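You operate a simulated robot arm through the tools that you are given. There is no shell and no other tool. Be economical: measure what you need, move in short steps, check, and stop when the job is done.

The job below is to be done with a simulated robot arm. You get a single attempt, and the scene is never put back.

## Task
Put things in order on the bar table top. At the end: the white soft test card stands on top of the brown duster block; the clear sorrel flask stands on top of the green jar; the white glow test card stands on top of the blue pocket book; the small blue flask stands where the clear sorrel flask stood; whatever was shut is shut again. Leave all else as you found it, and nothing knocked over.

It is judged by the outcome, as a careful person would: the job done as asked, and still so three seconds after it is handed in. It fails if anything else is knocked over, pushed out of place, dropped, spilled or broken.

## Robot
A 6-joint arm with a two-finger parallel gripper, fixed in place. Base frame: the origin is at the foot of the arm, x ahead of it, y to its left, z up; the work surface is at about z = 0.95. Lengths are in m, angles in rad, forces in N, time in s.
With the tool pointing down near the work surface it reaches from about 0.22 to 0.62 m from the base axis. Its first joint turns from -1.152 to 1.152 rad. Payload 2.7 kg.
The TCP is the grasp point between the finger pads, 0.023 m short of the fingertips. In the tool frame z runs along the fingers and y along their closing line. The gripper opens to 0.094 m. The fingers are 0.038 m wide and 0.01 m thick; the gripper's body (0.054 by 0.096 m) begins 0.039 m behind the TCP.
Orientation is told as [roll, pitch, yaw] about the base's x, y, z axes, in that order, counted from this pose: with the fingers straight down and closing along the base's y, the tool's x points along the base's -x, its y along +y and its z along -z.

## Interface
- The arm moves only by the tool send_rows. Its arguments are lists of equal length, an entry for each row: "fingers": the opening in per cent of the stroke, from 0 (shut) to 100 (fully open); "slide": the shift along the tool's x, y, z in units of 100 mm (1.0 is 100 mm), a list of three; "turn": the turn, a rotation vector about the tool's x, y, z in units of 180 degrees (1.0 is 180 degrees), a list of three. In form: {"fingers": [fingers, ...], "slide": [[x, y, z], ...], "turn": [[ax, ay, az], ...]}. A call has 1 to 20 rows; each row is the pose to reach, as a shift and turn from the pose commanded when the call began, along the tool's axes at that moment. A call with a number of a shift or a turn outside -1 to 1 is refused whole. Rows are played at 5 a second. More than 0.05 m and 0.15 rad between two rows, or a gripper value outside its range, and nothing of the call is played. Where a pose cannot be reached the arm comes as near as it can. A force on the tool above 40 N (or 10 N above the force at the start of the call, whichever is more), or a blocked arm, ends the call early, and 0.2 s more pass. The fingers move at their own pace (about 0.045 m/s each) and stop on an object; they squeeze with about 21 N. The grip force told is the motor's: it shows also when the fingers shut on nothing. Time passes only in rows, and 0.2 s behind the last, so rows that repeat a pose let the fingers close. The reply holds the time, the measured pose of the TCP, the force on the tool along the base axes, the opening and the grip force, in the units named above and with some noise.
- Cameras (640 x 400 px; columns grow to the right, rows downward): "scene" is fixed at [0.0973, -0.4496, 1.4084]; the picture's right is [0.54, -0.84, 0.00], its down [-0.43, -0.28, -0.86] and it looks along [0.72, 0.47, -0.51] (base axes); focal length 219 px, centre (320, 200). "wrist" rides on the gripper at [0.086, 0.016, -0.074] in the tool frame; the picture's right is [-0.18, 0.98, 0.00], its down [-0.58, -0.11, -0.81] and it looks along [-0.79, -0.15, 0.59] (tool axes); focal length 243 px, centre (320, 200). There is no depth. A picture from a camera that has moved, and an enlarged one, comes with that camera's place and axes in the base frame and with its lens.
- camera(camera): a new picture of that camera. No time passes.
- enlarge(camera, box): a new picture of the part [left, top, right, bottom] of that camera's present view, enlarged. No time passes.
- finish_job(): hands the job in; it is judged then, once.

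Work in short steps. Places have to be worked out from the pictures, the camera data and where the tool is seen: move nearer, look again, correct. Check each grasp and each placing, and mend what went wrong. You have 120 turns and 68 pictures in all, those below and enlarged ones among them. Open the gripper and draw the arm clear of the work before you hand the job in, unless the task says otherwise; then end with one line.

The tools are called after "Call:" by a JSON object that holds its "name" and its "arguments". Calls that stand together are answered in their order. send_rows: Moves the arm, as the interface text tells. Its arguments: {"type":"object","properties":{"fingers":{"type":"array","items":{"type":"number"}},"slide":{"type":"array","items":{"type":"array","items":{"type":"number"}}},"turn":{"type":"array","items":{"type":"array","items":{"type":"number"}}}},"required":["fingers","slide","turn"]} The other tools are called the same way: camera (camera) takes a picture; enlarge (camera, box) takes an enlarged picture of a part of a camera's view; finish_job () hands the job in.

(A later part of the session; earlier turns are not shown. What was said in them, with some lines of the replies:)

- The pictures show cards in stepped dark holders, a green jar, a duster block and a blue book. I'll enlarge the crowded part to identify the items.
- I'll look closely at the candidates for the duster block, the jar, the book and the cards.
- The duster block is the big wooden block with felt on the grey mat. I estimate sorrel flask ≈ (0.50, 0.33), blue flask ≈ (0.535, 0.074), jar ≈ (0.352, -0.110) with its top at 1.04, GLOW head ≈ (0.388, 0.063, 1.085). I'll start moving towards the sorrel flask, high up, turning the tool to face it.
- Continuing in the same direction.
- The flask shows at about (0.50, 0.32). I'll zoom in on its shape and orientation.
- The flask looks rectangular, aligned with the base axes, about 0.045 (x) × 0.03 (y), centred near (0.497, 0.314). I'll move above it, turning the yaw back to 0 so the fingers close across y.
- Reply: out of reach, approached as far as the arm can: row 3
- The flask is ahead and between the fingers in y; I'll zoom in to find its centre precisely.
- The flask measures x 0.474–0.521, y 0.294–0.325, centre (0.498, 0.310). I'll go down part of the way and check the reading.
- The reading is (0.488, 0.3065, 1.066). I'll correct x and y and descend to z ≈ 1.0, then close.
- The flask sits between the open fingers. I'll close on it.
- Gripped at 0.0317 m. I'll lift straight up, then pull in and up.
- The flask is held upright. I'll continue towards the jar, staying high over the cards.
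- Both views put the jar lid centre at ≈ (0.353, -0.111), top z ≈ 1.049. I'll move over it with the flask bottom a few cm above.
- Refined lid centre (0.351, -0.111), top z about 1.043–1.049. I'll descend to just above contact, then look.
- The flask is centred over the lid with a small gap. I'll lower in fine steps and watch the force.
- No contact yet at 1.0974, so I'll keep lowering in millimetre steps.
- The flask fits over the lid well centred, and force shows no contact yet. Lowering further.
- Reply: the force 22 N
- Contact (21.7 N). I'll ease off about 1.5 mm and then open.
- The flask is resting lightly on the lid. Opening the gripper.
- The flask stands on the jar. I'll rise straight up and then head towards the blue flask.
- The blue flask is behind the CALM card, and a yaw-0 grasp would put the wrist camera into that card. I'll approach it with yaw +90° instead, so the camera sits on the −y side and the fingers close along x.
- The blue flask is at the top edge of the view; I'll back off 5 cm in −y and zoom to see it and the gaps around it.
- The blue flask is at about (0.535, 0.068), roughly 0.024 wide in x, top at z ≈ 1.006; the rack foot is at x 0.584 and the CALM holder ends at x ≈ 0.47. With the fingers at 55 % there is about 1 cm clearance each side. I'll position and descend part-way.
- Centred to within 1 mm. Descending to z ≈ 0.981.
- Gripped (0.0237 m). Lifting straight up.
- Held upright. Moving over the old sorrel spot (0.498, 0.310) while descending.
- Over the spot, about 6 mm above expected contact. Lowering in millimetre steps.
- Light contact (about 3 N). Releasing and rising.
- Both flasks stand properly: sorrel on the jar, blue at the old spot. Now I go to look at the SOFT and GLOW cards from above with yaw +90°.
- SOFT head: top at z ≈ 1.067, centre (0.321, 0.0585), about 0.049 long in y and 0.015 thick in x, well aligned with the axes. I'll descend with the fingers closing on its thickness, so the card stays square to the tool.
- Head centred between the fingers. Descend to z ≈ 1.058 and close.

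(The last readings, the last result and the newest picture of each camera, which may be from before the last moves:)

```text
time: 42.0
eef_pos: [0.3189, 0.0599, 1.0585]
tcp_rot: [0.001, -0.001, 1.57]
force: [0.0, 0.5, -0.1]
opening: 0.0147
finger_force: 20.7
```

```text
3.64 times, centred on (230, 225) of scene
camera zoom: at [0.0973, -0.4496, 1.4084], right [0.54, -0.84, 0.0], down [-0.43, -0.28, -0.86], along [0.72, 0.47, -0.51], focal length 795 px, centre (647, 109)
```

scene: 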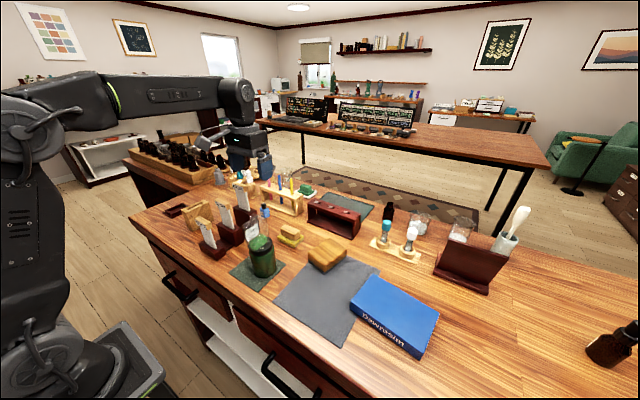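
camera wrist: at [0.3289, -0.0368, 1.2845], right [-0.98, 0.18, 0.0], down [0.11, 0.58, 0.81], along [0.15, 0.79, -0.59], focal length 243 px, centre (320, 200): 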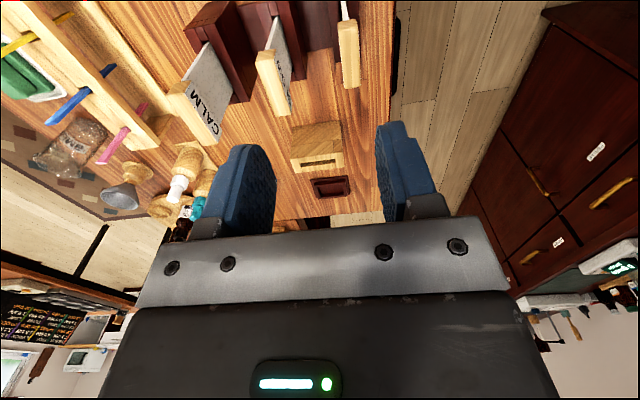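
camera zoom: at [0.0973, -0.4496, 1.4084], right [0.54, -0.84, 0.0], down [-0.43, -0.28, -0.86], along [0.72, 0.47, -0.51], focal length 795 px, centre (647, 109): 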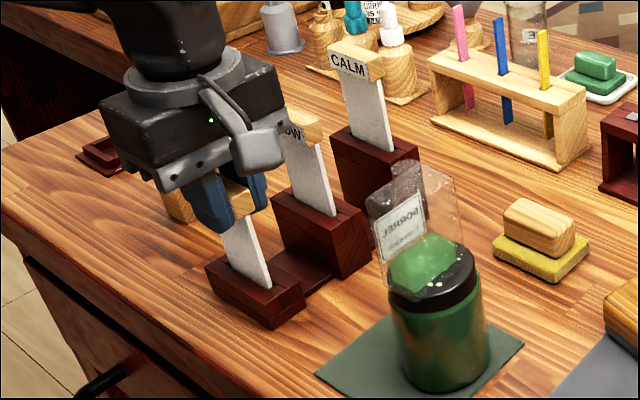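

Gripped at 0.0147 m. Lifting straight out of the slot slowly.

Call:
{"name": "send_rows", "arguments": {"fingers": [0, 0, 0, 0, 0, 0], "slide": [[0, 0, -0.08], [0, 0, -0.2], [0, 0, -0.35], [0, 0, -0.55], [0, 0, -0.75], [0, 0, -1]], "turn": [[0, 0, 0], [0, 0, 0], [0, 0, 0], [0, 0, 0], [0, 0, 0], [0, 0, 0]]}}

Call:
{"name": "enlarge", "arguments": {"camera": "scene", "box": [160, 130, 300, 280]}}

```text
time: 43.4
eef_pos: [0.321, 0.0596, 1.1596]
tcp_rot: [-0.001, 0.0, 1.572]
force: [0.3, 0.6, -0.7]
opening: 0.0148
finger_force: 21.3
```

```text
2.67 times, centred on (230, 205) of scene
camera zoom: at [0.0973, -0.4496, 1.4084], right [0.54, -0.84, 0.0], down [-0.43, -0.28, -0.86], along [0.72, 0.47, -0.51], focal length 583 px, centre (560, 187)
```

zoom: 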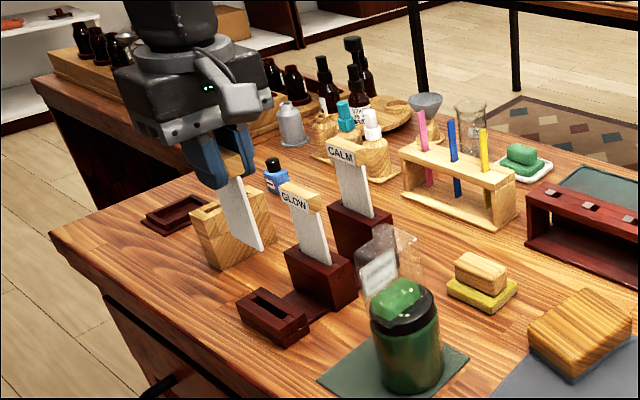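

The card is out. I'll zoom to measure its length and thickness.

Call:
{"name": "enlarge", "arguments": {"camera": "scene", "box": [200, 170, 270, 235]}}

Call:
{"name": "enlarge", "arguments": {"camera": "wrist", "box": [240, 60, 400, 220]}}

```text
6.15 times, centred on (235, 202) of scene
camera zoom: at [0.0973, -0.4496, 1.4084], right [0.54, -0.84, 0.0], down [-0.43, -0.28, -0.86], along [0.72, 0.47, -0.51], focal length 1346 px, centre (843, 185)
```

zoom: 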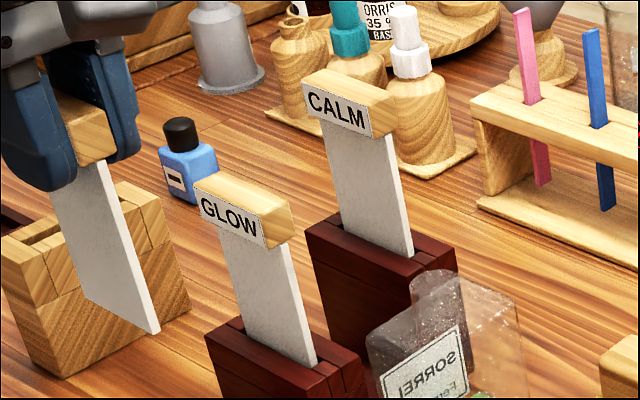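

```text
2.50 times, centred on (320, 140) of wrist
camera zoom: at [0.3051, -0.0269, 1.2328], right [-0.98, 0.18, 0.0], down [0.11, 0.58, 0.81], along [0.15, 0.79, -0.59], focal length 606 px, centre (320, 350)
```

zoom: 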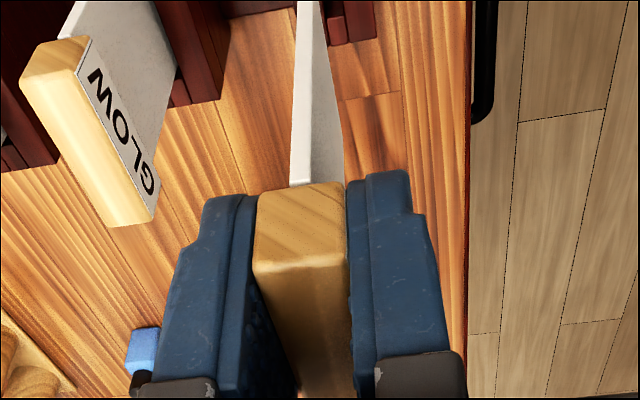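

The card bottom is 0.0905 m below the TCP; it is about 5 mm thick, centred under its head, so it can stand if released square. I'll carry it high over to the duster block.

Call:
{"name": "send_rows", "arguments": {"fingers": [0, 0, 0, 0, 0], "slide": [[0, 0, -0.3], [0, 0, -0.7], [0.1, -0.2, -1], [0.25, -0.5, -1], [0.4, -0.8, -1]], "turn": [[0, 0, 0], [0, 0, 0], [0, 0, 0], [0, 0, 0], [0, 0, 0]]}}

Call:
{"name": "send_rows", "arguments": {"fingers": [0, 0, 0, 0], "slide": [[0.25, -0.16, 0], [0.5, -0.32, 0], [0.75, -0.5, 0], [1, -0.65, 0]], "turn": [[0, 0, 0], [0, 0, 0], [0, 0, 0], [0, 0, 0]]}}

Call:
{"name": "send_rows", "arguments": {"fingers": [0, 0, 0, 0], "slide": [[0.25, 0, 0], [0.5, 0, 0], [0.75, 0, 0], [1, 0, 0]], "turn": [[0, 0, 0], [0, 0, 0], [0, 0, 0], [0, 0, 0]]}}

Call:
{"name": "camera", "arguments": {"camera": "wrist"}}

Call:
{"name": "enlarge", "arguments": {"camera": "scene", "box": [280, 130, 400, 290]}}

```text
time: 44.6
eef_pos: [0.3998, 0.0201, 1.2589]
tcp_rot: [0.001, 0.001, 1.571]
force: [0.0, -0.2, 0.0]
opening: 0.0147
finger_force: 21.1
```

```text
time: 45.6
eef_pos: [0.4643, -0.0807, 1.2604]
tcp_rot: [-0.001, 0.0, 1.569]
force: [1.2, 0.1, -0.5]
opening: 0.0148
finger_force: 21.2
```

```text
time: 46.6
eef_pos: [0.4653, -0.1806, 1.2591]
tcp_rot: [0.001, -0.001, 1.57]
force: [0.4, 0.2, 0.5]
opening: 0.0149
finger_force: 21.0
```

```text
29 pictures are left
camera wrist: at [0.4501, -0.2676, 1.332], right [-0.98, 0.18, 0.0], down [0.11, 0.58, 0.81], along [0.15, 0.79, -0.59], focal length 243 px, centre (320, 200)
```

wrist: 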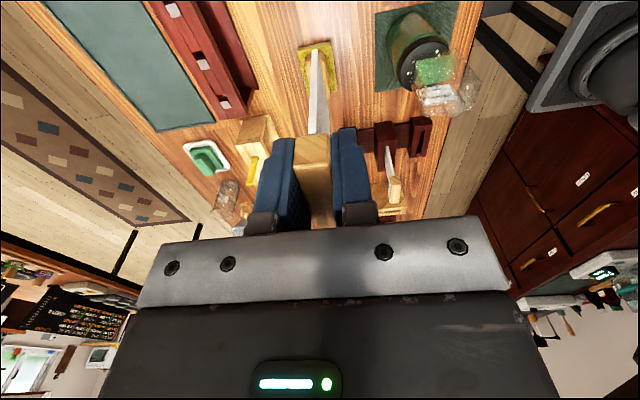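

```text
2.50 times, centred on (340, 210) of scene
camera zoom: at [0.0973, -0.4496, 1.4084], right [0.54, -0.84, 0.0], down [-0.43, -0.28, -0.86], along [0.72, 0.47, -0.51], focal length 547 px, centre (270, 175)
```

zoom: 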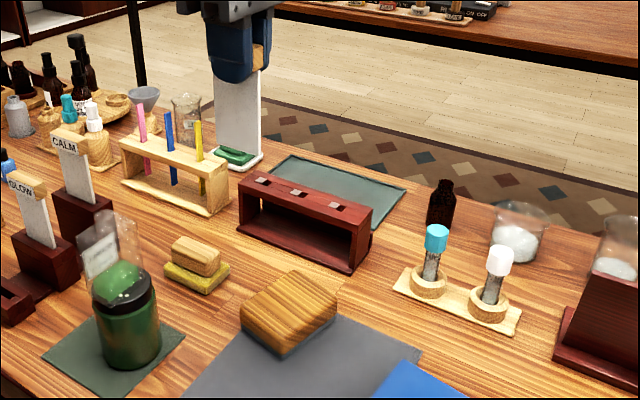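

The duster top works out at z ≈ 0.981, centre (0.473, -0.229). I'll move over it and descend part of the way.

Call:
{"name": "send_rows", "arguments": {"fingers": [0, 0, 0, 0, 0], "slide": [[0.25, -0.03, 0], [0.49, -0.065, 0.1], [0.49, -0.065, 0.4], [0.49, -0.065, 0.7], [0.49, -0.065, 1]], "turn": [[0, 0, 0], [0, 0, 0], [0, 0, 0], [0, 0, 0], [0, 0, 0]]}}

Call:
{"name": "send_rows", "arguments": {"fingers": [0, 0, 0], "slide": [[0, 0, 0.3], [0, 0, 0.55], [0, 0, 0.65]], "turn": [[0, 0, 0], [0, 0, 0], [0, 0, 0]]}}

Call:
{"name": "enlarge", "arguments": {"camera": "scene", "box": [280, 190, 380, 280]}}

Call:
{"name": "camera", "arguments": {"camera": "wrist"}}

```text
time: 47.8
eef_pos: [0.4721, -0.2301, 1.158]
tcp_rot: [0.001, 0.001, 1.568]
force: [0.5, 0.6, 0.0]
opening: 0.0149
finger_force: 21.0
```

```text
time: 48.6
eef_pos: [0.4721, -0.2286, 1.0941]
tcp_rot: [-0.001, 0.001, 1.57]
force: [-0.2, -0.5, 0.0]
opening: 0.0147
finger_force: 20.9
```

```text
4.44 times, centred on (330, 235) of scene
camera zoom: at [0.0973, -0.4496, 1.4084], right [0.54, -0.84, 0.0], down [-0.43, -0.28, -0.86], along [0.72, 0.47, -0.51], focal length 972 px, centre (276, 44)
```

zoom: 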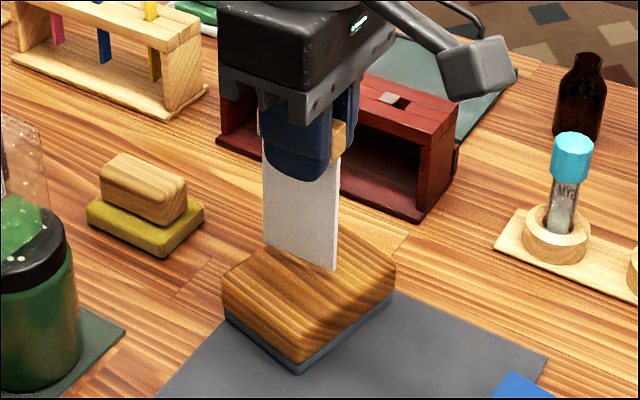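

```text
26 pictures are left
camera wrist: at [0.4561, -0.3164, 1.1674], right [-0.98, 0.18, 0.0], down [0.11, 0.58, 0.81], along [0.15, 0.79, -0.59], focal length 243 px, centre (320, 200)
```

wrist: 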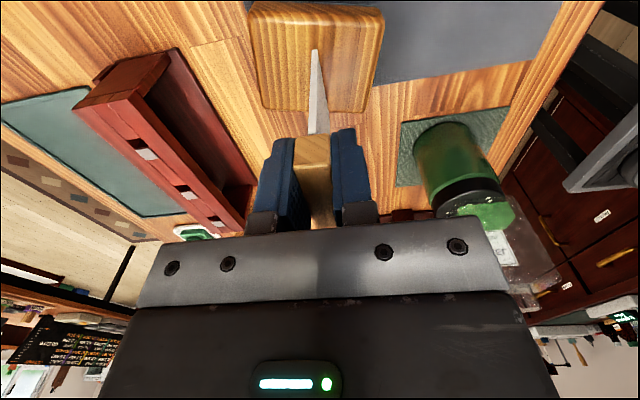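

The card is aligned over the block with over 1 cm to spare either side. Lowering to just above contact, then in millimetre steps.

Call:
{"name": "send_rows", "arguments": {"fingers": [0, 0, 0, 0, 0], "slide": [[0.03, 0, 0.06], [0.03, 0, 0.12], [0.03, 0, 0.15], [0.03, 0, 0.17], [0.03, 0, 0.185]], "turn": [[0, 0, 0], [0, 0, 0], [0, 0, 0], [0, 0, 0], [0, 0, 0]]}}

Call:
{"name": "enlarge", "arguments": {"camera": "scene", "box": [305, 220, 355, 260]}}

```text
time: 49.8
eef_pos: [0.4714, -0.2337, 1.0763]
tcp_rot: [-0.001, 0.002, 1.572]
force: [-0.2, -1.4, 18.7]
opening: 0.0148
finger_force: 20.8
```

```text
10.00 times, centred on (330, 240) of scene
camera zoom: at [0.097, -0.4495, 1.4085], right [0.54, -0.84, 0.0], down [-0.43, -0.28, -0.86], along [0.72, 0.47, -0.51], focal length 2187 px, centre (220, -200)
```

zoom: 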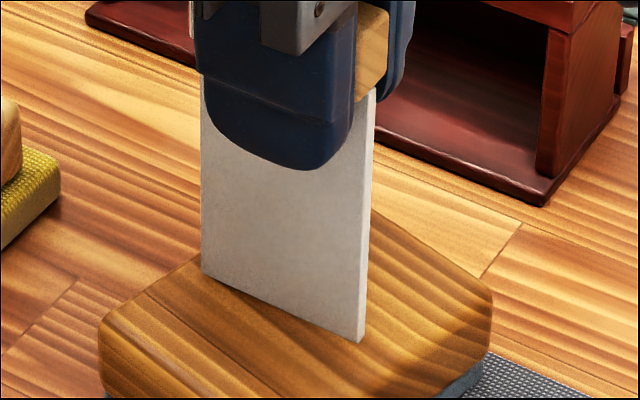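

In contact (18.7 N). I'll ease off to a near-zero force.

Call:
{"name": "send_rows", "arguments": {"fingers": [0, 0, 0], "slide": [[0, 0, -0.01], [0, 0, -0.017], [0, 0, -0.017]], "turn": [[0, 0, 0], [0, 0, 0], [0, 0, 0]]}}

```text
time: 50.6
eef_pos: [0.4708, -0.2326, 1.0771]
tcp_rot: [0.001, -0.001, 1.571]
force: [0.0, -2.6, 7.5]
opening: 0.0146
finger_force: 21.1
```

Call:
{"name": "send_rows", "arguments": {"fingers": [0, 0, 0], "slide": [[0, 0, -0.005], [0, 0, -0.01], [0, 0, -0.01]], "turn": [[0, 0, 0], [0, 0, 0], [0, 0, 0]]}}

```text
time: 51.4
eef_pos: [0.4715, -0.2318, 1.0784]
tcp_rot: [0.0, -0.002, 1.57]
force: [-0.3, 0.5, 0.3]
opening: 0.0147
finger_force: 20.8
```

Force is about zero; I'll settle 0.4 mm down for light contact and open gently.

Call:
{"name": "send_rows", "arguments": {"fingers": [0, 0, 18, 22, 26, 30, 34, 38, 42, 46], "slide": [[0, 0, 0.004], [0, 0, 0.004], [0, 0, 0.004], [0, 0, 0.004], [0, 0, 0.004], [0, 0, 0.004], [0, 0, 0.004], [0, 0, 0.004], [0, 0, 0.004], [0, 0, 0.004]], "turn": [[0, 0, 0], [0, 0, 0], [0, 0, 0], [0, 0, 0], [0, 0, 0], [0, 0, 0], [0, 0, 0], [0, 0, 0], [0, 0, 0], [0, 0, 0]]}}

Call:
{"name": "enlarge", "arguments": {"camera": "scene", "box": [290, 180, 370, 270]}}

Call:
{"name": "enlarge", "arguments": {"camera": "wrist", "box": [200, 0, 440, 220]}}

```text
time: 53.6
eef_pos: [0.4715, -0.233, 1.0769]
tcp_rot: [0.0, 0.0, 1.57]
force: [0.2, -0.4, 0.8]
opening: 0.0432
finger_force: 0.1
```

```text
4.44 times, centred on (330, 225) of scene
camera zoom: at [0.0973, -0.4496, 1.4084], right [0.54, -0.84, 0.0], down [-0.43, -0.28, -0.86], along [0.72, 0.47, -0.51], focal length 972 px, centre (276, 89)
```

zoom: 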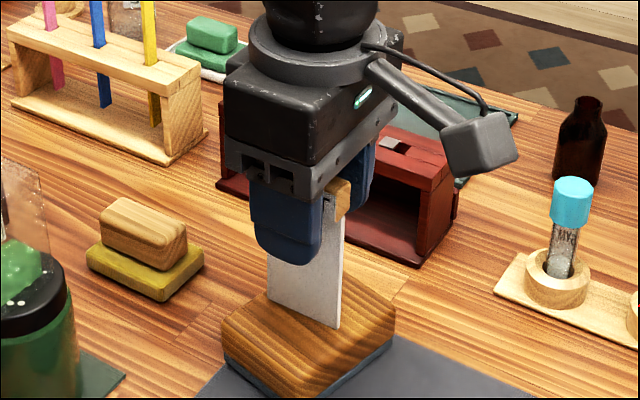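

```text
1.82 times, centred on (320, 110) of wrist
camera zoom: at [0.4565, -0.3194, 1.1511], right [-0.98, 0.18, 0.0], down [0.11, 0.58, 0.81], along [0.15, 0.79, -0.59], focal length 441 px, centre (320, 364)
```

zoom: 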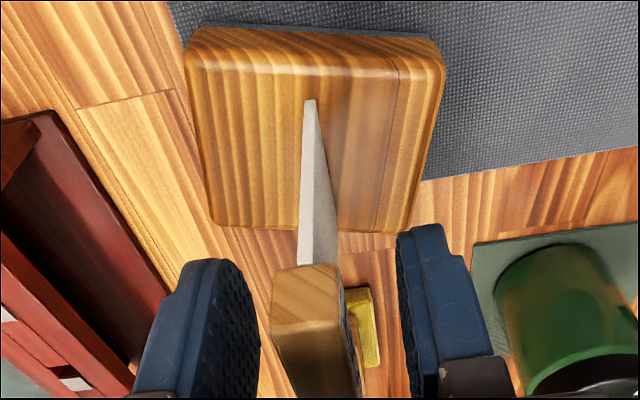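

The card stands free between the open fingers. I'll rise straight up slowly.

Call:
{"name": "send_rows", "arguments": {"fingers": [48, 48, 48, 48, 48], "slide": [[0, 0, -0.1], [0, 0, -0.3], [0, 0, -0.5], [0, 0, -0.75], [0, 0, -1]], "turn": [[0, 0, 0], [0, 0, 0], [0, 0, 0], [0, 0, 0], [0, 0, 0]]}}

Call:
{"name": "enlarge", "arguments": {"camera": "scene", "box": [280, 190, 380, 270]}}

```text
time: 54.8
eef_pos: [0.4721, -0.232, 1.1781]
tcp_rot: [0.002, 0.001, 1.569]
force: [0.3, -0.1, 0.3]
opening: 0.0451
finger_force: 0.0
```

```text
5.00 times, centred on (330, 230) of scene
camera zoom: at [0.0973, -0.4496, 1.4084], right [0.54, -0.84, 0.0], down [-0.43, -0.28, -0.86], along [0.72, 0.47, -0.51], focal length 1094 px, centre (270, 50)
```

zoom: 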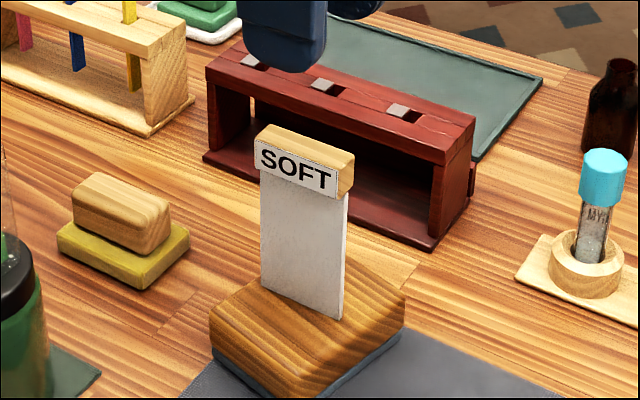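

SOFT stands upright on the duster. Now going back, high, to the GLOW card.

Call:
{"name": "send_rows", "arguments": {"fingers": [50, 50, 50, 50], "slide": [[0, 0, -0.4], [-0.2, 0, -0.7], [-0.6, 0, -0.7], [-1, 0, -0.7]], "turn": [[0, 0, 0], [0, 0, 0], [0, 0, 0], [0, 0, 0]]}}

Call:
{"name": "send_rows", "arguments": {"fingers": [50, 50, 50, 50], "slide": [[-0.25, 0.15, 0], [-0.5, 0.3, 0], [-0.75, 0.45, 0], [-1, 0.55, 0]], "turn": [[0, 0, 0], [0, 0, 0], [0, 0, 0], [0, 0, 0]]}}

Call:
{"name": "send_rows", "arguments": {"fingers": [50, 50, 50, 50], "slide": [[-0.2, 0.1, 0], [-0.4, 0.2, 0.2], [-0.6, 0.315, 0.5], [-0.9, 0.315, 0.6]], "turn": [[0, 0, 0], [0, 0, 0], [0, 0, 0], [0, 0, 0]]}}

Call:
{"name": "enlarge", "arguments": {"camera": "wrist", "box": [160, 0, 480, 200]}}

Call:
{"name": "enlarge", "arguments": {"camera": "scene", "box": [180, 160, 260, 250]}}

```text
time: 55.8
eef_pos: [0.4727, -0.1329, 1.2474]
tcp_rot: [0.001, -0.002, 1.572]
force: [-0.6, 0.3, 0.4]
opening: 0.0472
finger_force: 0.1
```

```text
time: 56.8
eef_pos: [0.4169, -0.0316, 1.2478]
tcp_rot: [-0.002, -0.001, 1.57]
force: [0.7, -0.1, 0.2]
opening: 0.0467
finger_force: 0.2
```

```text
time: 57.8
eef_pos: [0.3838, 0.0576, 1.1882]
tcp_rot: [0.001, 0.0, 1.572]
force: [-0.5, 0.3, 0.8]
opening: 0.0468
finger_force: 0.0
```

```text
2.00 times, centred on (320, 100) of wrist
camera zoom: at [0.3695, -0.0289, 1.26], right [-0.98, 0.18, 0.0], down [0.11, 0.58, 0.81], along [0.15, 0.79, -0.59], focal length 485 px, centre (320, 400)
```

zoom: 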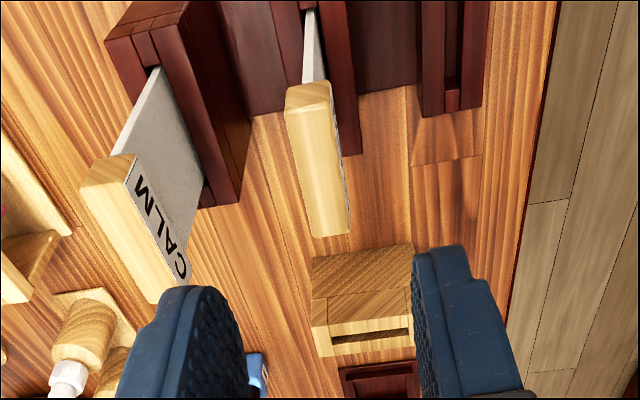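

```text
4.44 times, centred on (220, 205) of scene
camera zoom: at [0.0972, -0.4497, 1.4084], right [0.54, -0.84, 0.0], down [-0.43, -0.28, -0.86], along [0.72, 0.47, -0.51], focal length 972 px, centre (764, 178)
```

zoom: 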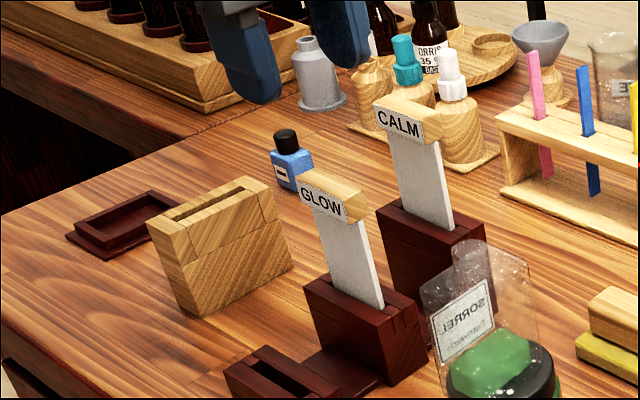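

GLOW head: top z ≈ 1.096, centre (0.386, 0.060). Descending to z ≈ 1.088 and closing.

Call:
{"name": "send_rows", "arguments": {"fingers": [50, 50, 50, 50, 50, 0, 0, 0, 0], "slide": [[-0.025, -0.02, 0.1], [-0.025, -0.02, 0.4], [-0.025, -0.02, 0.65], [-0.025, -0.02, 0.85], [-0.025, -0.02, 1], [-0.025, -0.02, 1], [-0.025, -0.02, 1], [-0.025, -0.02, 1], [-0.025, -0.02, 1]], "turn": [[0, 0, 0], [0, 0, 0], [0, 0, 0], [0, 0, 0], [0, 0, 0], [0, 0, 0], [0, 0, 0], [0, 0, 0], [0, 0, 0]]}}

Call:
{"name": "enlarge", "arguments": {"camera": "scene", "box": [180, 160, 260, 250]}}

```text
time: 59.8
eef_pos: [0.3875, 0.0592, 1.0878]
tcp_rot: [0.0, 0.002, 1.572]
force: [-0.2, 0.9, 0.1]
opening: 0.015
finger_force: 21.1
```

```text
4.44 times, centred on (220, 205) of scene
camera zoom: at [0.0973, -0.4496, 1.4084], right [0.54, -0.84, 0.0], down [-0.43, -0.28, -0.86], along [0.72, 0.47, -0.51], focal length 972 px, centre (764, 178)
```

zoom: 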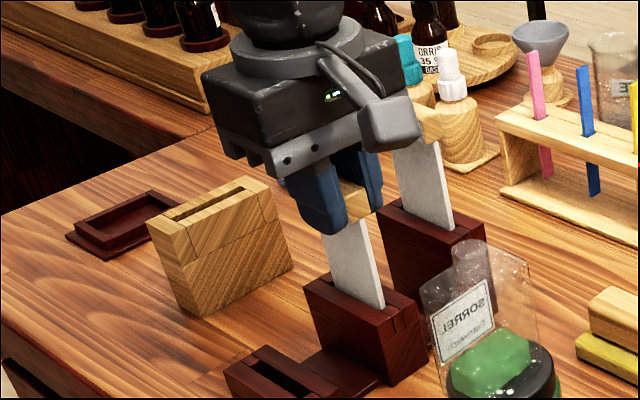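

Gripped (0.015 m). Lifting straight out, then higher.

Call:
{"name": "send_rows", "arguments": {"fingers": [0, 0, 0, 0, 0, 0], "slide": [[0, 0, -0.08], [0, 0, -0.2], [0, 0, -0.35], [0, 0, -0.55], [0, 0, -0.75], [0, 0, -1]], "turn": [[0, 0, 0], [0, 0, 0], [0, 0, 0], [0, 0, 0], [0, 0, 0], [0, 0, 0]]}}

Call:
{"name": "enlarge", "arguments": {"camera": "scene", "box": [180, 140, 280, 250]}}

```text
time: 61.2
eef_pos: [0.387, 0.0602, 1.1878]
tcp_rot: [-0.002, 0.0, 1.571]
force: [0.8, 0.0, -0.1]
opening: 0.0147
finger_force: 20.5
```

```text
3.64 times, centred on (230, 195) of scene
camera zoom: at [0.0973, -0.4496, 1.4084], right [0.54, -0.84, 0.0], down [-0.43, -0.28, -0.86], along [0.72, 0.47, -0.51], focal length 795 px, centre (647, 218)
```

zoom: 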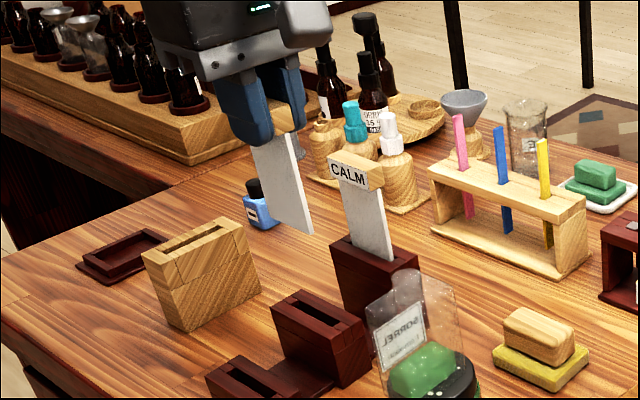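

GLOW is free. Travelling high at x ≈ 0.40 past the jar towards the book (≈ (0.41, -0.43), top z ≈ 0.97), turning the yaw back to about 0.8 on the last leg.

Call:
{"name": "send_rows", "arguments": {"fingers": [0, 0, 0, 0, 0], "slide": [[0, 0, -0.3], [0.1, 0, -0.7], [0.35, -0.05, -0.75], [0.65, -0.1, -0.75], [0.95, -0.15, -0.75]], "turn": [[0, 0, 0], [0, 0, 0], [0, 0, 0], [0, 0, 0], [0, 0, 0]]}}

Call:
{"name": "send_rows", "arguments": {"fingers": [0, 0, 0, 0], "slide": [[0.25, 0, 0], [0.5, 0, 0], [0.75, 0, 0], [1, 0, 0]], "turn": [[0, 0, 0], [0, 0, 0], [0, 0, 0], [0, 0, 0]]}}

Call:
{"name": "send_rows", "arguments": {"fingers": [0, 0, 0, 0, 0, 0], "slide": [[0.15, 0, 0], [0.3, 0, 0], [0.45, 0, 0], [0.6, 0, 0], [0.8, 0, 0], [1, 0, 0]], "turn": [[0, 0, 0.041], [0, 0, 0.082], [0, 0, 0.123], [0, 0, 0.164], [0, 0, 0.205], [0, 0, 0.245]]}}

Call:
{"name": "camera", "arguments": {"camera": "wrist"}}

Call:
{"name": "enlarge", "arguments": {"camera": "scene", "box": [280, 190, 480, 370]}}

```text
time: 62.4
eef_pos: [0.4017, -0.0353, 1.2639]
tcp_rot: [0.0, 0.0, 1.571]
force: [-0.2, -0.2, 0.4]
opening: 0.0149
finger_force: 21.1
```

```text
time: 63.4
eef_pos: [0.4018, -0.1347, 1.2623]
tcp_rot: [0.001, 0.0, 1.572]
force: [-0.8, -0.2, -0.7]
opening: 0.015
finger_force: 21.1
```

```text
time: 64.8
eef_pos: [0.4021, -0.2362, 1.2636]
tcp_rot: [-0.001, -0.001, 0.8]
force: [-0.3, 0.0, 0.8]
opening: 0.0149
finger_force: 20.9
```

```text
17 pictures are left
camera wrist: at [0.3309, -0.2869, 1.3361], right [-0.58, 0.82, 0.0], down [0.48, 0.34, 0.81], along [0.66, 0.46, -0.59], focal length 243 px, centre (320, 200)
```

wrist: 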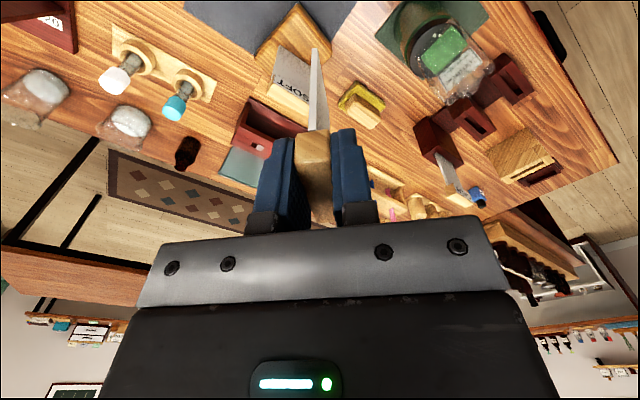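

```text
2.22 times, centred on (380, 280) of scene
camera zoom: at [0.0973, -0.4496, 1.4084], right [0.54, -0.84, 0.0], down [-0.43, -0.28, -0.86], along [0.72, 0.47, -0.51], focal length 486 px, centre (187, 22)
```

zoom: 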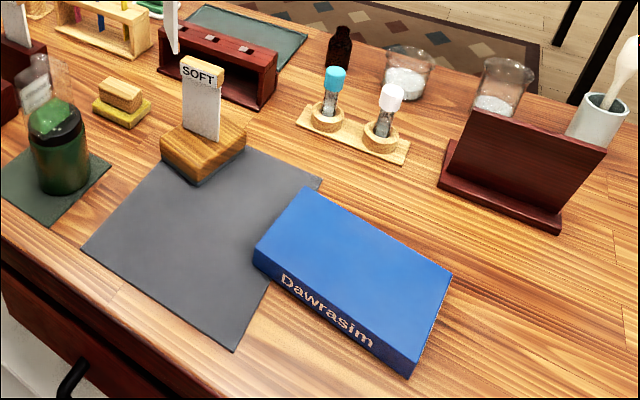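

The book's top corners come out as roughly (0.478,-0.355), (0.46,-0.51), (0.364,-0.494), (0.383,-0.341). I'll aim for (0.415, -0.405) and come down in stages.

Call:
{"name": "send_rows", "arguments": {"fingers": [0, 0, 0], "slide": [[0.2, -0.22, 0], [0.37, -0.42, 0], [0.55, -0.63, 0.1]], "turn": [[0, 0, 0], [0, 0, 0], [0, 0, 0]]}}

Call:
{"name": "send_rows", "arguments": {"fingers": [0, 0, 0, 0], "slide": [[0.2, -0.22, 0.15], [0.37, -0.42, 0.35], [0.56, -0.64, 0.6], [0.56, -0.64, 0.9]], "turn": [[0, 0, 0], [0, 0, 0], [0, 0, 0], [0, 0, 0]]}}

Call:
{"name": "send_rows", "arguments": {"fingers": [0, 0, 0], "slide": [[0, 0, 0.3], [0, 0, 0.55], [0, 0, 0.75]], "turn": [[0, 0, 0], [0, 0, 0], [0, 0, 0]]}}

Call:
{"name": "enlarge", "arguments": {"camera": "scene", "box": [320, 210, 460, 370]}}

Call:
{"name": "enlarge", "arguments": {"camera": "wrist", "box": [160, 0, 480, 200]}}

```text
time: 65.6
eef_pos: [0.4093, -0.3186, 1.2533]
tcp_rot: [0.0, 0.0, 0.8]
force: [-0.4, -0.2, 0.1]
opening: 0.0148
finger_force: 21.3
```

```text
time: 66.6
eef_pos: [0.415, -0.4028, 1.1633]
tcp_rot: [-0.001, 0.0, 0.8]
force: [0.8, 1.0, -0.1]
opening: 0.0148
finger_force: 20.7
out of reach, approached as far as the arm can: row 1, 2, 3
```

```text
time: 67.4
eef_pos: [0.4155, -0.4027, 1.0881]
tcp_rot: [-0.002, 0.001, 0.8]
force: [-0.8, 0.2, -0.6]
opening: 0.015
finger_force: 21.2
```

```text
2.50 times, centred on (390, 290) of scene
camera zoom: at [0.0973, -0.4496, 1.4084], right [0.54, -0.84, 0.0], down [-0.43, -0.28, -0.86], along [0.72, 0.47, -0.51], focal length 547 px, centre (145, -25)
```

zoom: 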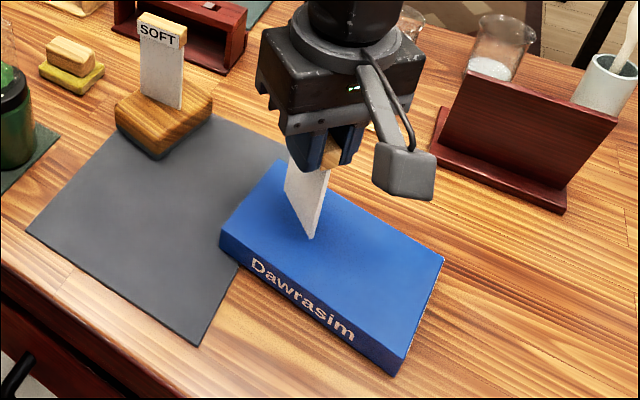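

```text
2.00 times, centred on (320, 100) of wrist
camera zoom: at [0.3449, -0.4541, 1.1612], right [-0.58, 0.82, 0.0], down [0.48, 0.34, 0.81], along [0.66, 0.47, -0.59], focal length 485 px, centre (320, 400)
```

zoom: 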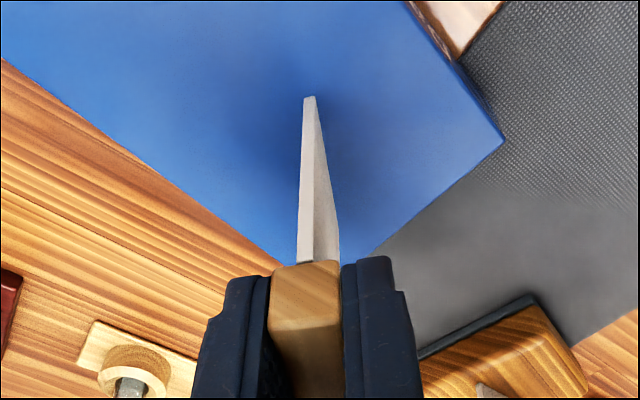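

The card is well inside the book's cover. Lowering gently, in small steps, towards contact (expected near TCP z ≈ 1.065).

Call:
{"name": "send_rows", "arguments": {"fingers": [0, 0, 0, 0], "slide": [[0, 0, 0.05], [0, 0, 0.1], [0, 0, 0.13], [0, 0, 0.15]], "turn": [[0, 0, 0], [0, 0, 0], [0, 0, 0], [0, 0, 0]]}}

Call:
{"name": "send_rows", "arguments": {"fingers": [0, 0, 0], "slide": [[0, 0, 0.01], [0, 0, 0.02], [0, 0, 0.03]], "turn": [[0, 0, 0], [0, 0, 0], [0, 0, 0]]}}

```text
time: 68.4
eef_pos: [0.4154, -0.4041, 1.0738]
tcp_rot: [-0.005, 0.0, 0.8]
force: [-2.3, -0.5, 19.1]
opening: 0.0154
finger_force: 21.1
```

```text
time: 69.2
eef_pos: [0.4155, -0.4036, 1.0721]
tcp_rot: [-0.004, 0.0, 0.8]
force: [-2.0, 0.4, 24.3]
opening: 0.0152
finger_force: 20.7
```

Contact came at about 1.074; easing off about 2.5 mm.

Call:
{"name": "send_rows", "arguments": {"fingers": [0, 0, 0], "slide": [[0, 0, -0.01], [0, 0, -0.02], [0, 0, -0.025]], "turn": [[0, 0, 0], [0, 0, 0], [0, 0, 0]]}}

```text
time: 70.0
eef_pos: [0.4161, -0.404, 1.0711]
tcp_rot: [-0.001, 0.001, 0.801]
force: [0.1, -0.3, 14.7]
opening: 0.0149
finger_force: 21.4
```

Call:
{"name": "send_rows", "arguments": {"fingers": [0, 0, 0], "slide": [[0, 0, -0.008], [0, 0, -0.015], [0, 0, -0.015]], "turn": [[0, 0, 0], [0, 0, 0], [0, 0, 0]]}}

Call:
{"name": "enlarge", "arguments": {"camera": "scene", "box": [360, 240, 430, 310]}}

```text
time: 70.8
eef_pos: [0.4173, -0.4017, 1.0727]
tcp_rot: [0.003, 0.0, 0.801]
force: [-0.7, 0.0, 0.4]
opening: 0.0148
finger_force: 20.7
```

```text
5.71 times, centred on (395, 275) of scene
camera zoom: at [0.0973, -0.4496, 1.4084], right [0.54, -0.84, 0.0], down [-0.43, -0.28, -0.86], along [0.72, 0.47, -0.51], focal length 1250 px, centre (-109, -229)
```

zoom: 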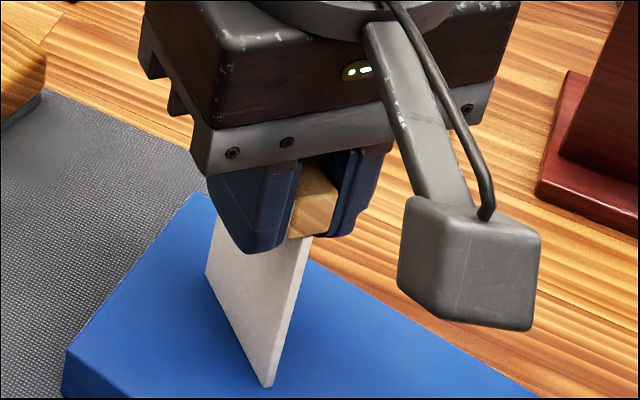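

Force about zero. Settling 0.3 mm and opening gently.

Call:
{"name": "send_rows", "arguments": {"fingers": [0, 0, 18, 22, 26, 30, 34, 38, 42, 46], "slide": [[0, 0, 0.003], [0, 0, 0.003], [0, 0, 0.003], [0, 0, 0.003], [0, 0, 0.003], [0, 0, 0.003], [0, 0, 0.003], [0, 0, 0.003], [0, 0, 0.003], [0, 0, 0.003]], "turn": [[0, 0, 0], [0, 0, 0], [0, 0, 0], [0, 0, 0], [0, 0, 0], [0, 0, 0], [0, 0, 0], [0, 0, 0], [0, 0, 0], [0, 0, 0]]}}

Call:
{"name": "enlarge", "arguments": {"camera": "wrist", "box": [160, 40, 480, 240]}}

Call:
{"name": "enlarge", "arguments": {"camera": "scene", "box": [350, 220, 440, 310]}}

```text
time: 73.0
eef_pos: [0.4162, -0.404, 1.0737]
tcp_rot: [0.0, 0.001, 0.8]
force: [-0.3, 0.0, -0.6]
opening: 0.043
finger_force: 0.1
```

```text
2.00 times, centred on (320, 140) of wrist
camera zoom: at [0.3452, -0.4546, 1.1467], right [-0.58, 0.82, 0.0], down [0.48, 0.34, 0.81], along [0.66, 0.47, -0.59], focal length 485 px, centre (320, 320)
```

zoom: 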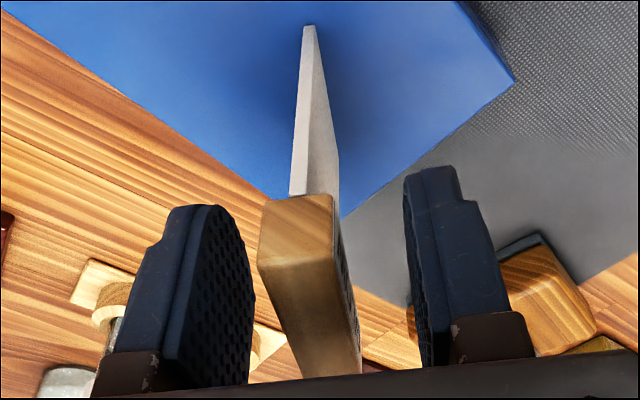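

```text
4.44 times, centred on (395, 265) of scene
camera zoom: at [0.0973, -0.4496, 1.4084], right [0.54, -0.84, 0.0], down [-0.43, -0.28, -0.86], along [0.72, 0.47, -0.51], focal length 972 px, centre (-13, -89)
```

zoom: 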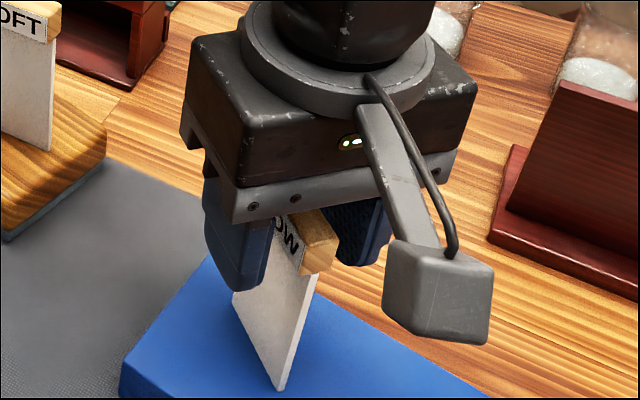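

GLOW stands free. Rising straight up slowly.

Call:
{"name": "send_rows", "arguments": {"fingers": [48, 48, 48, 48, 48], "slide": [[0, 0, -0.1], [0, 0, -0.25], [0, 0, -0.45], [0, 0, -0.65], [0, 0, -0.85]], "turn": [[0, 0, 0], [0, 0, 0], [0, 0, 0], [0, 0, 0], [0, 0, 0]]}}

Call:
{"name": "enlarge", "arguments": {"camera": "scene", "box": [300, 200, 460, 370]}}

```text
time: 74.2
eef_pos: [0.4154, -0.4026, 1.158]
tcp_rot: [0.001, 0.001, 0.802]
force: [-0.3, -0.6, 0.4]
opening: 0.0448
finger_force: 0.0
```

```text
2.35 times, centred on (380, 285) of scene
camera zoom: at [0.0972, -0.4496, 1.4084], right [0.54, -0.84, 0.0], down [-0.43, -0.28, -0.86], along [0.72, 0.47, -0.51], focal length 515 px, centre (179, 0)
```

zoom: 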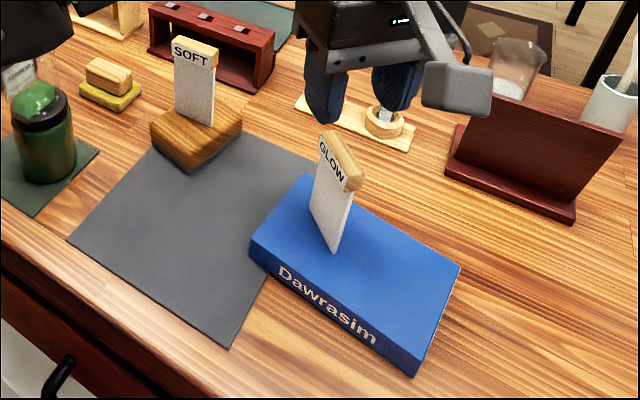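

All placed. Drawing the arm up and back towards its base, clear of everything, then a final check.

Call:
{"name": "send_rows", "arguments": {"fingers": [50, 60, 80, 100, 100], "slide": [[0, 0.1, -0.3], [0, 0.35, -0.6], [0, 0.6, -0.9], [0, 0.8, -1], [0, 0.98, -1]], "turn": [[0, 0, 0], [0, 0, 0], [0, 0, 0], [0, 0, 0], [0, 0, 0]]}}

Call:
{"name": "camera", "arguments": {"camera": "scene"}}

Call:
{"name": "enlarge", "arguments": {"camera": "scene", "box": [150, 140, 350, 290]}}

```text
time: 75.4
eef_pos: [0.3465, -0.3342, 1.2587]
tcp_rot: [0.001, -0.001, 0.801]
force: [-0.6, 1.1, 0.1]
opening: 0.0941
finger_force: 0.1
out of reach, approached as far as the arm can: row 1
```

```text
9 pictures are left
```

scene: 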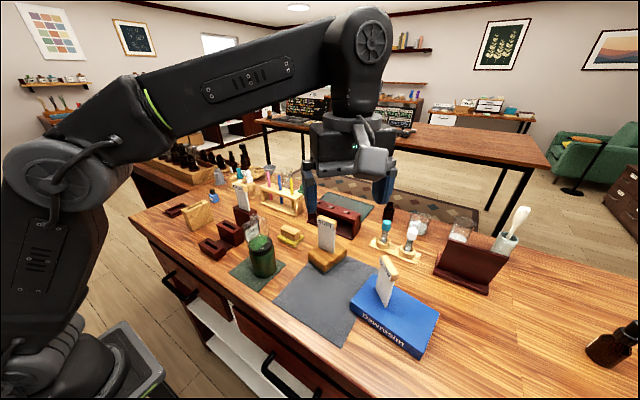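

```text
2.67 times, centred on (250, 215) of scene
camera zoom: at [0.0973, -0.4496, 1.4084], right [0.54, -0.84, 0.0], down [-0.43, -0.28, -0.86], along [0.72, 0.47, -0.51], focal length 583 px, centre (507, 160)
```

zoom: 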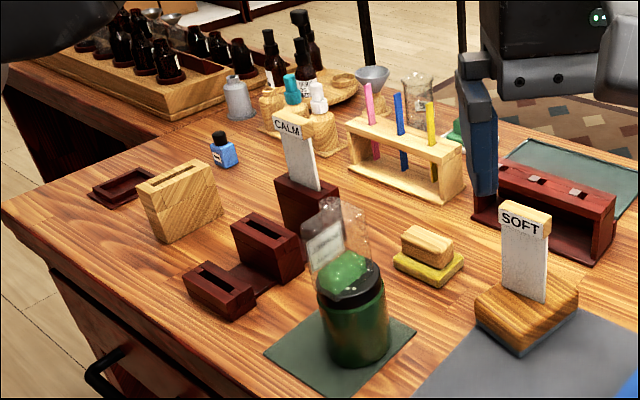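

Both cards and both flasks stand where asked, nothing else has moved, and the gripper is open and clear. Handing the job in.

Call:
{"name": "finish_job", "arguments": {}}

```text
The job is handed in.
```

The job is handed in: the soft card stands on the duster block, the glow card on the blue book, the sorrel flask on the green jar, and the small blue flask where the sorrel flask stood; nothing was opened or knocked over.
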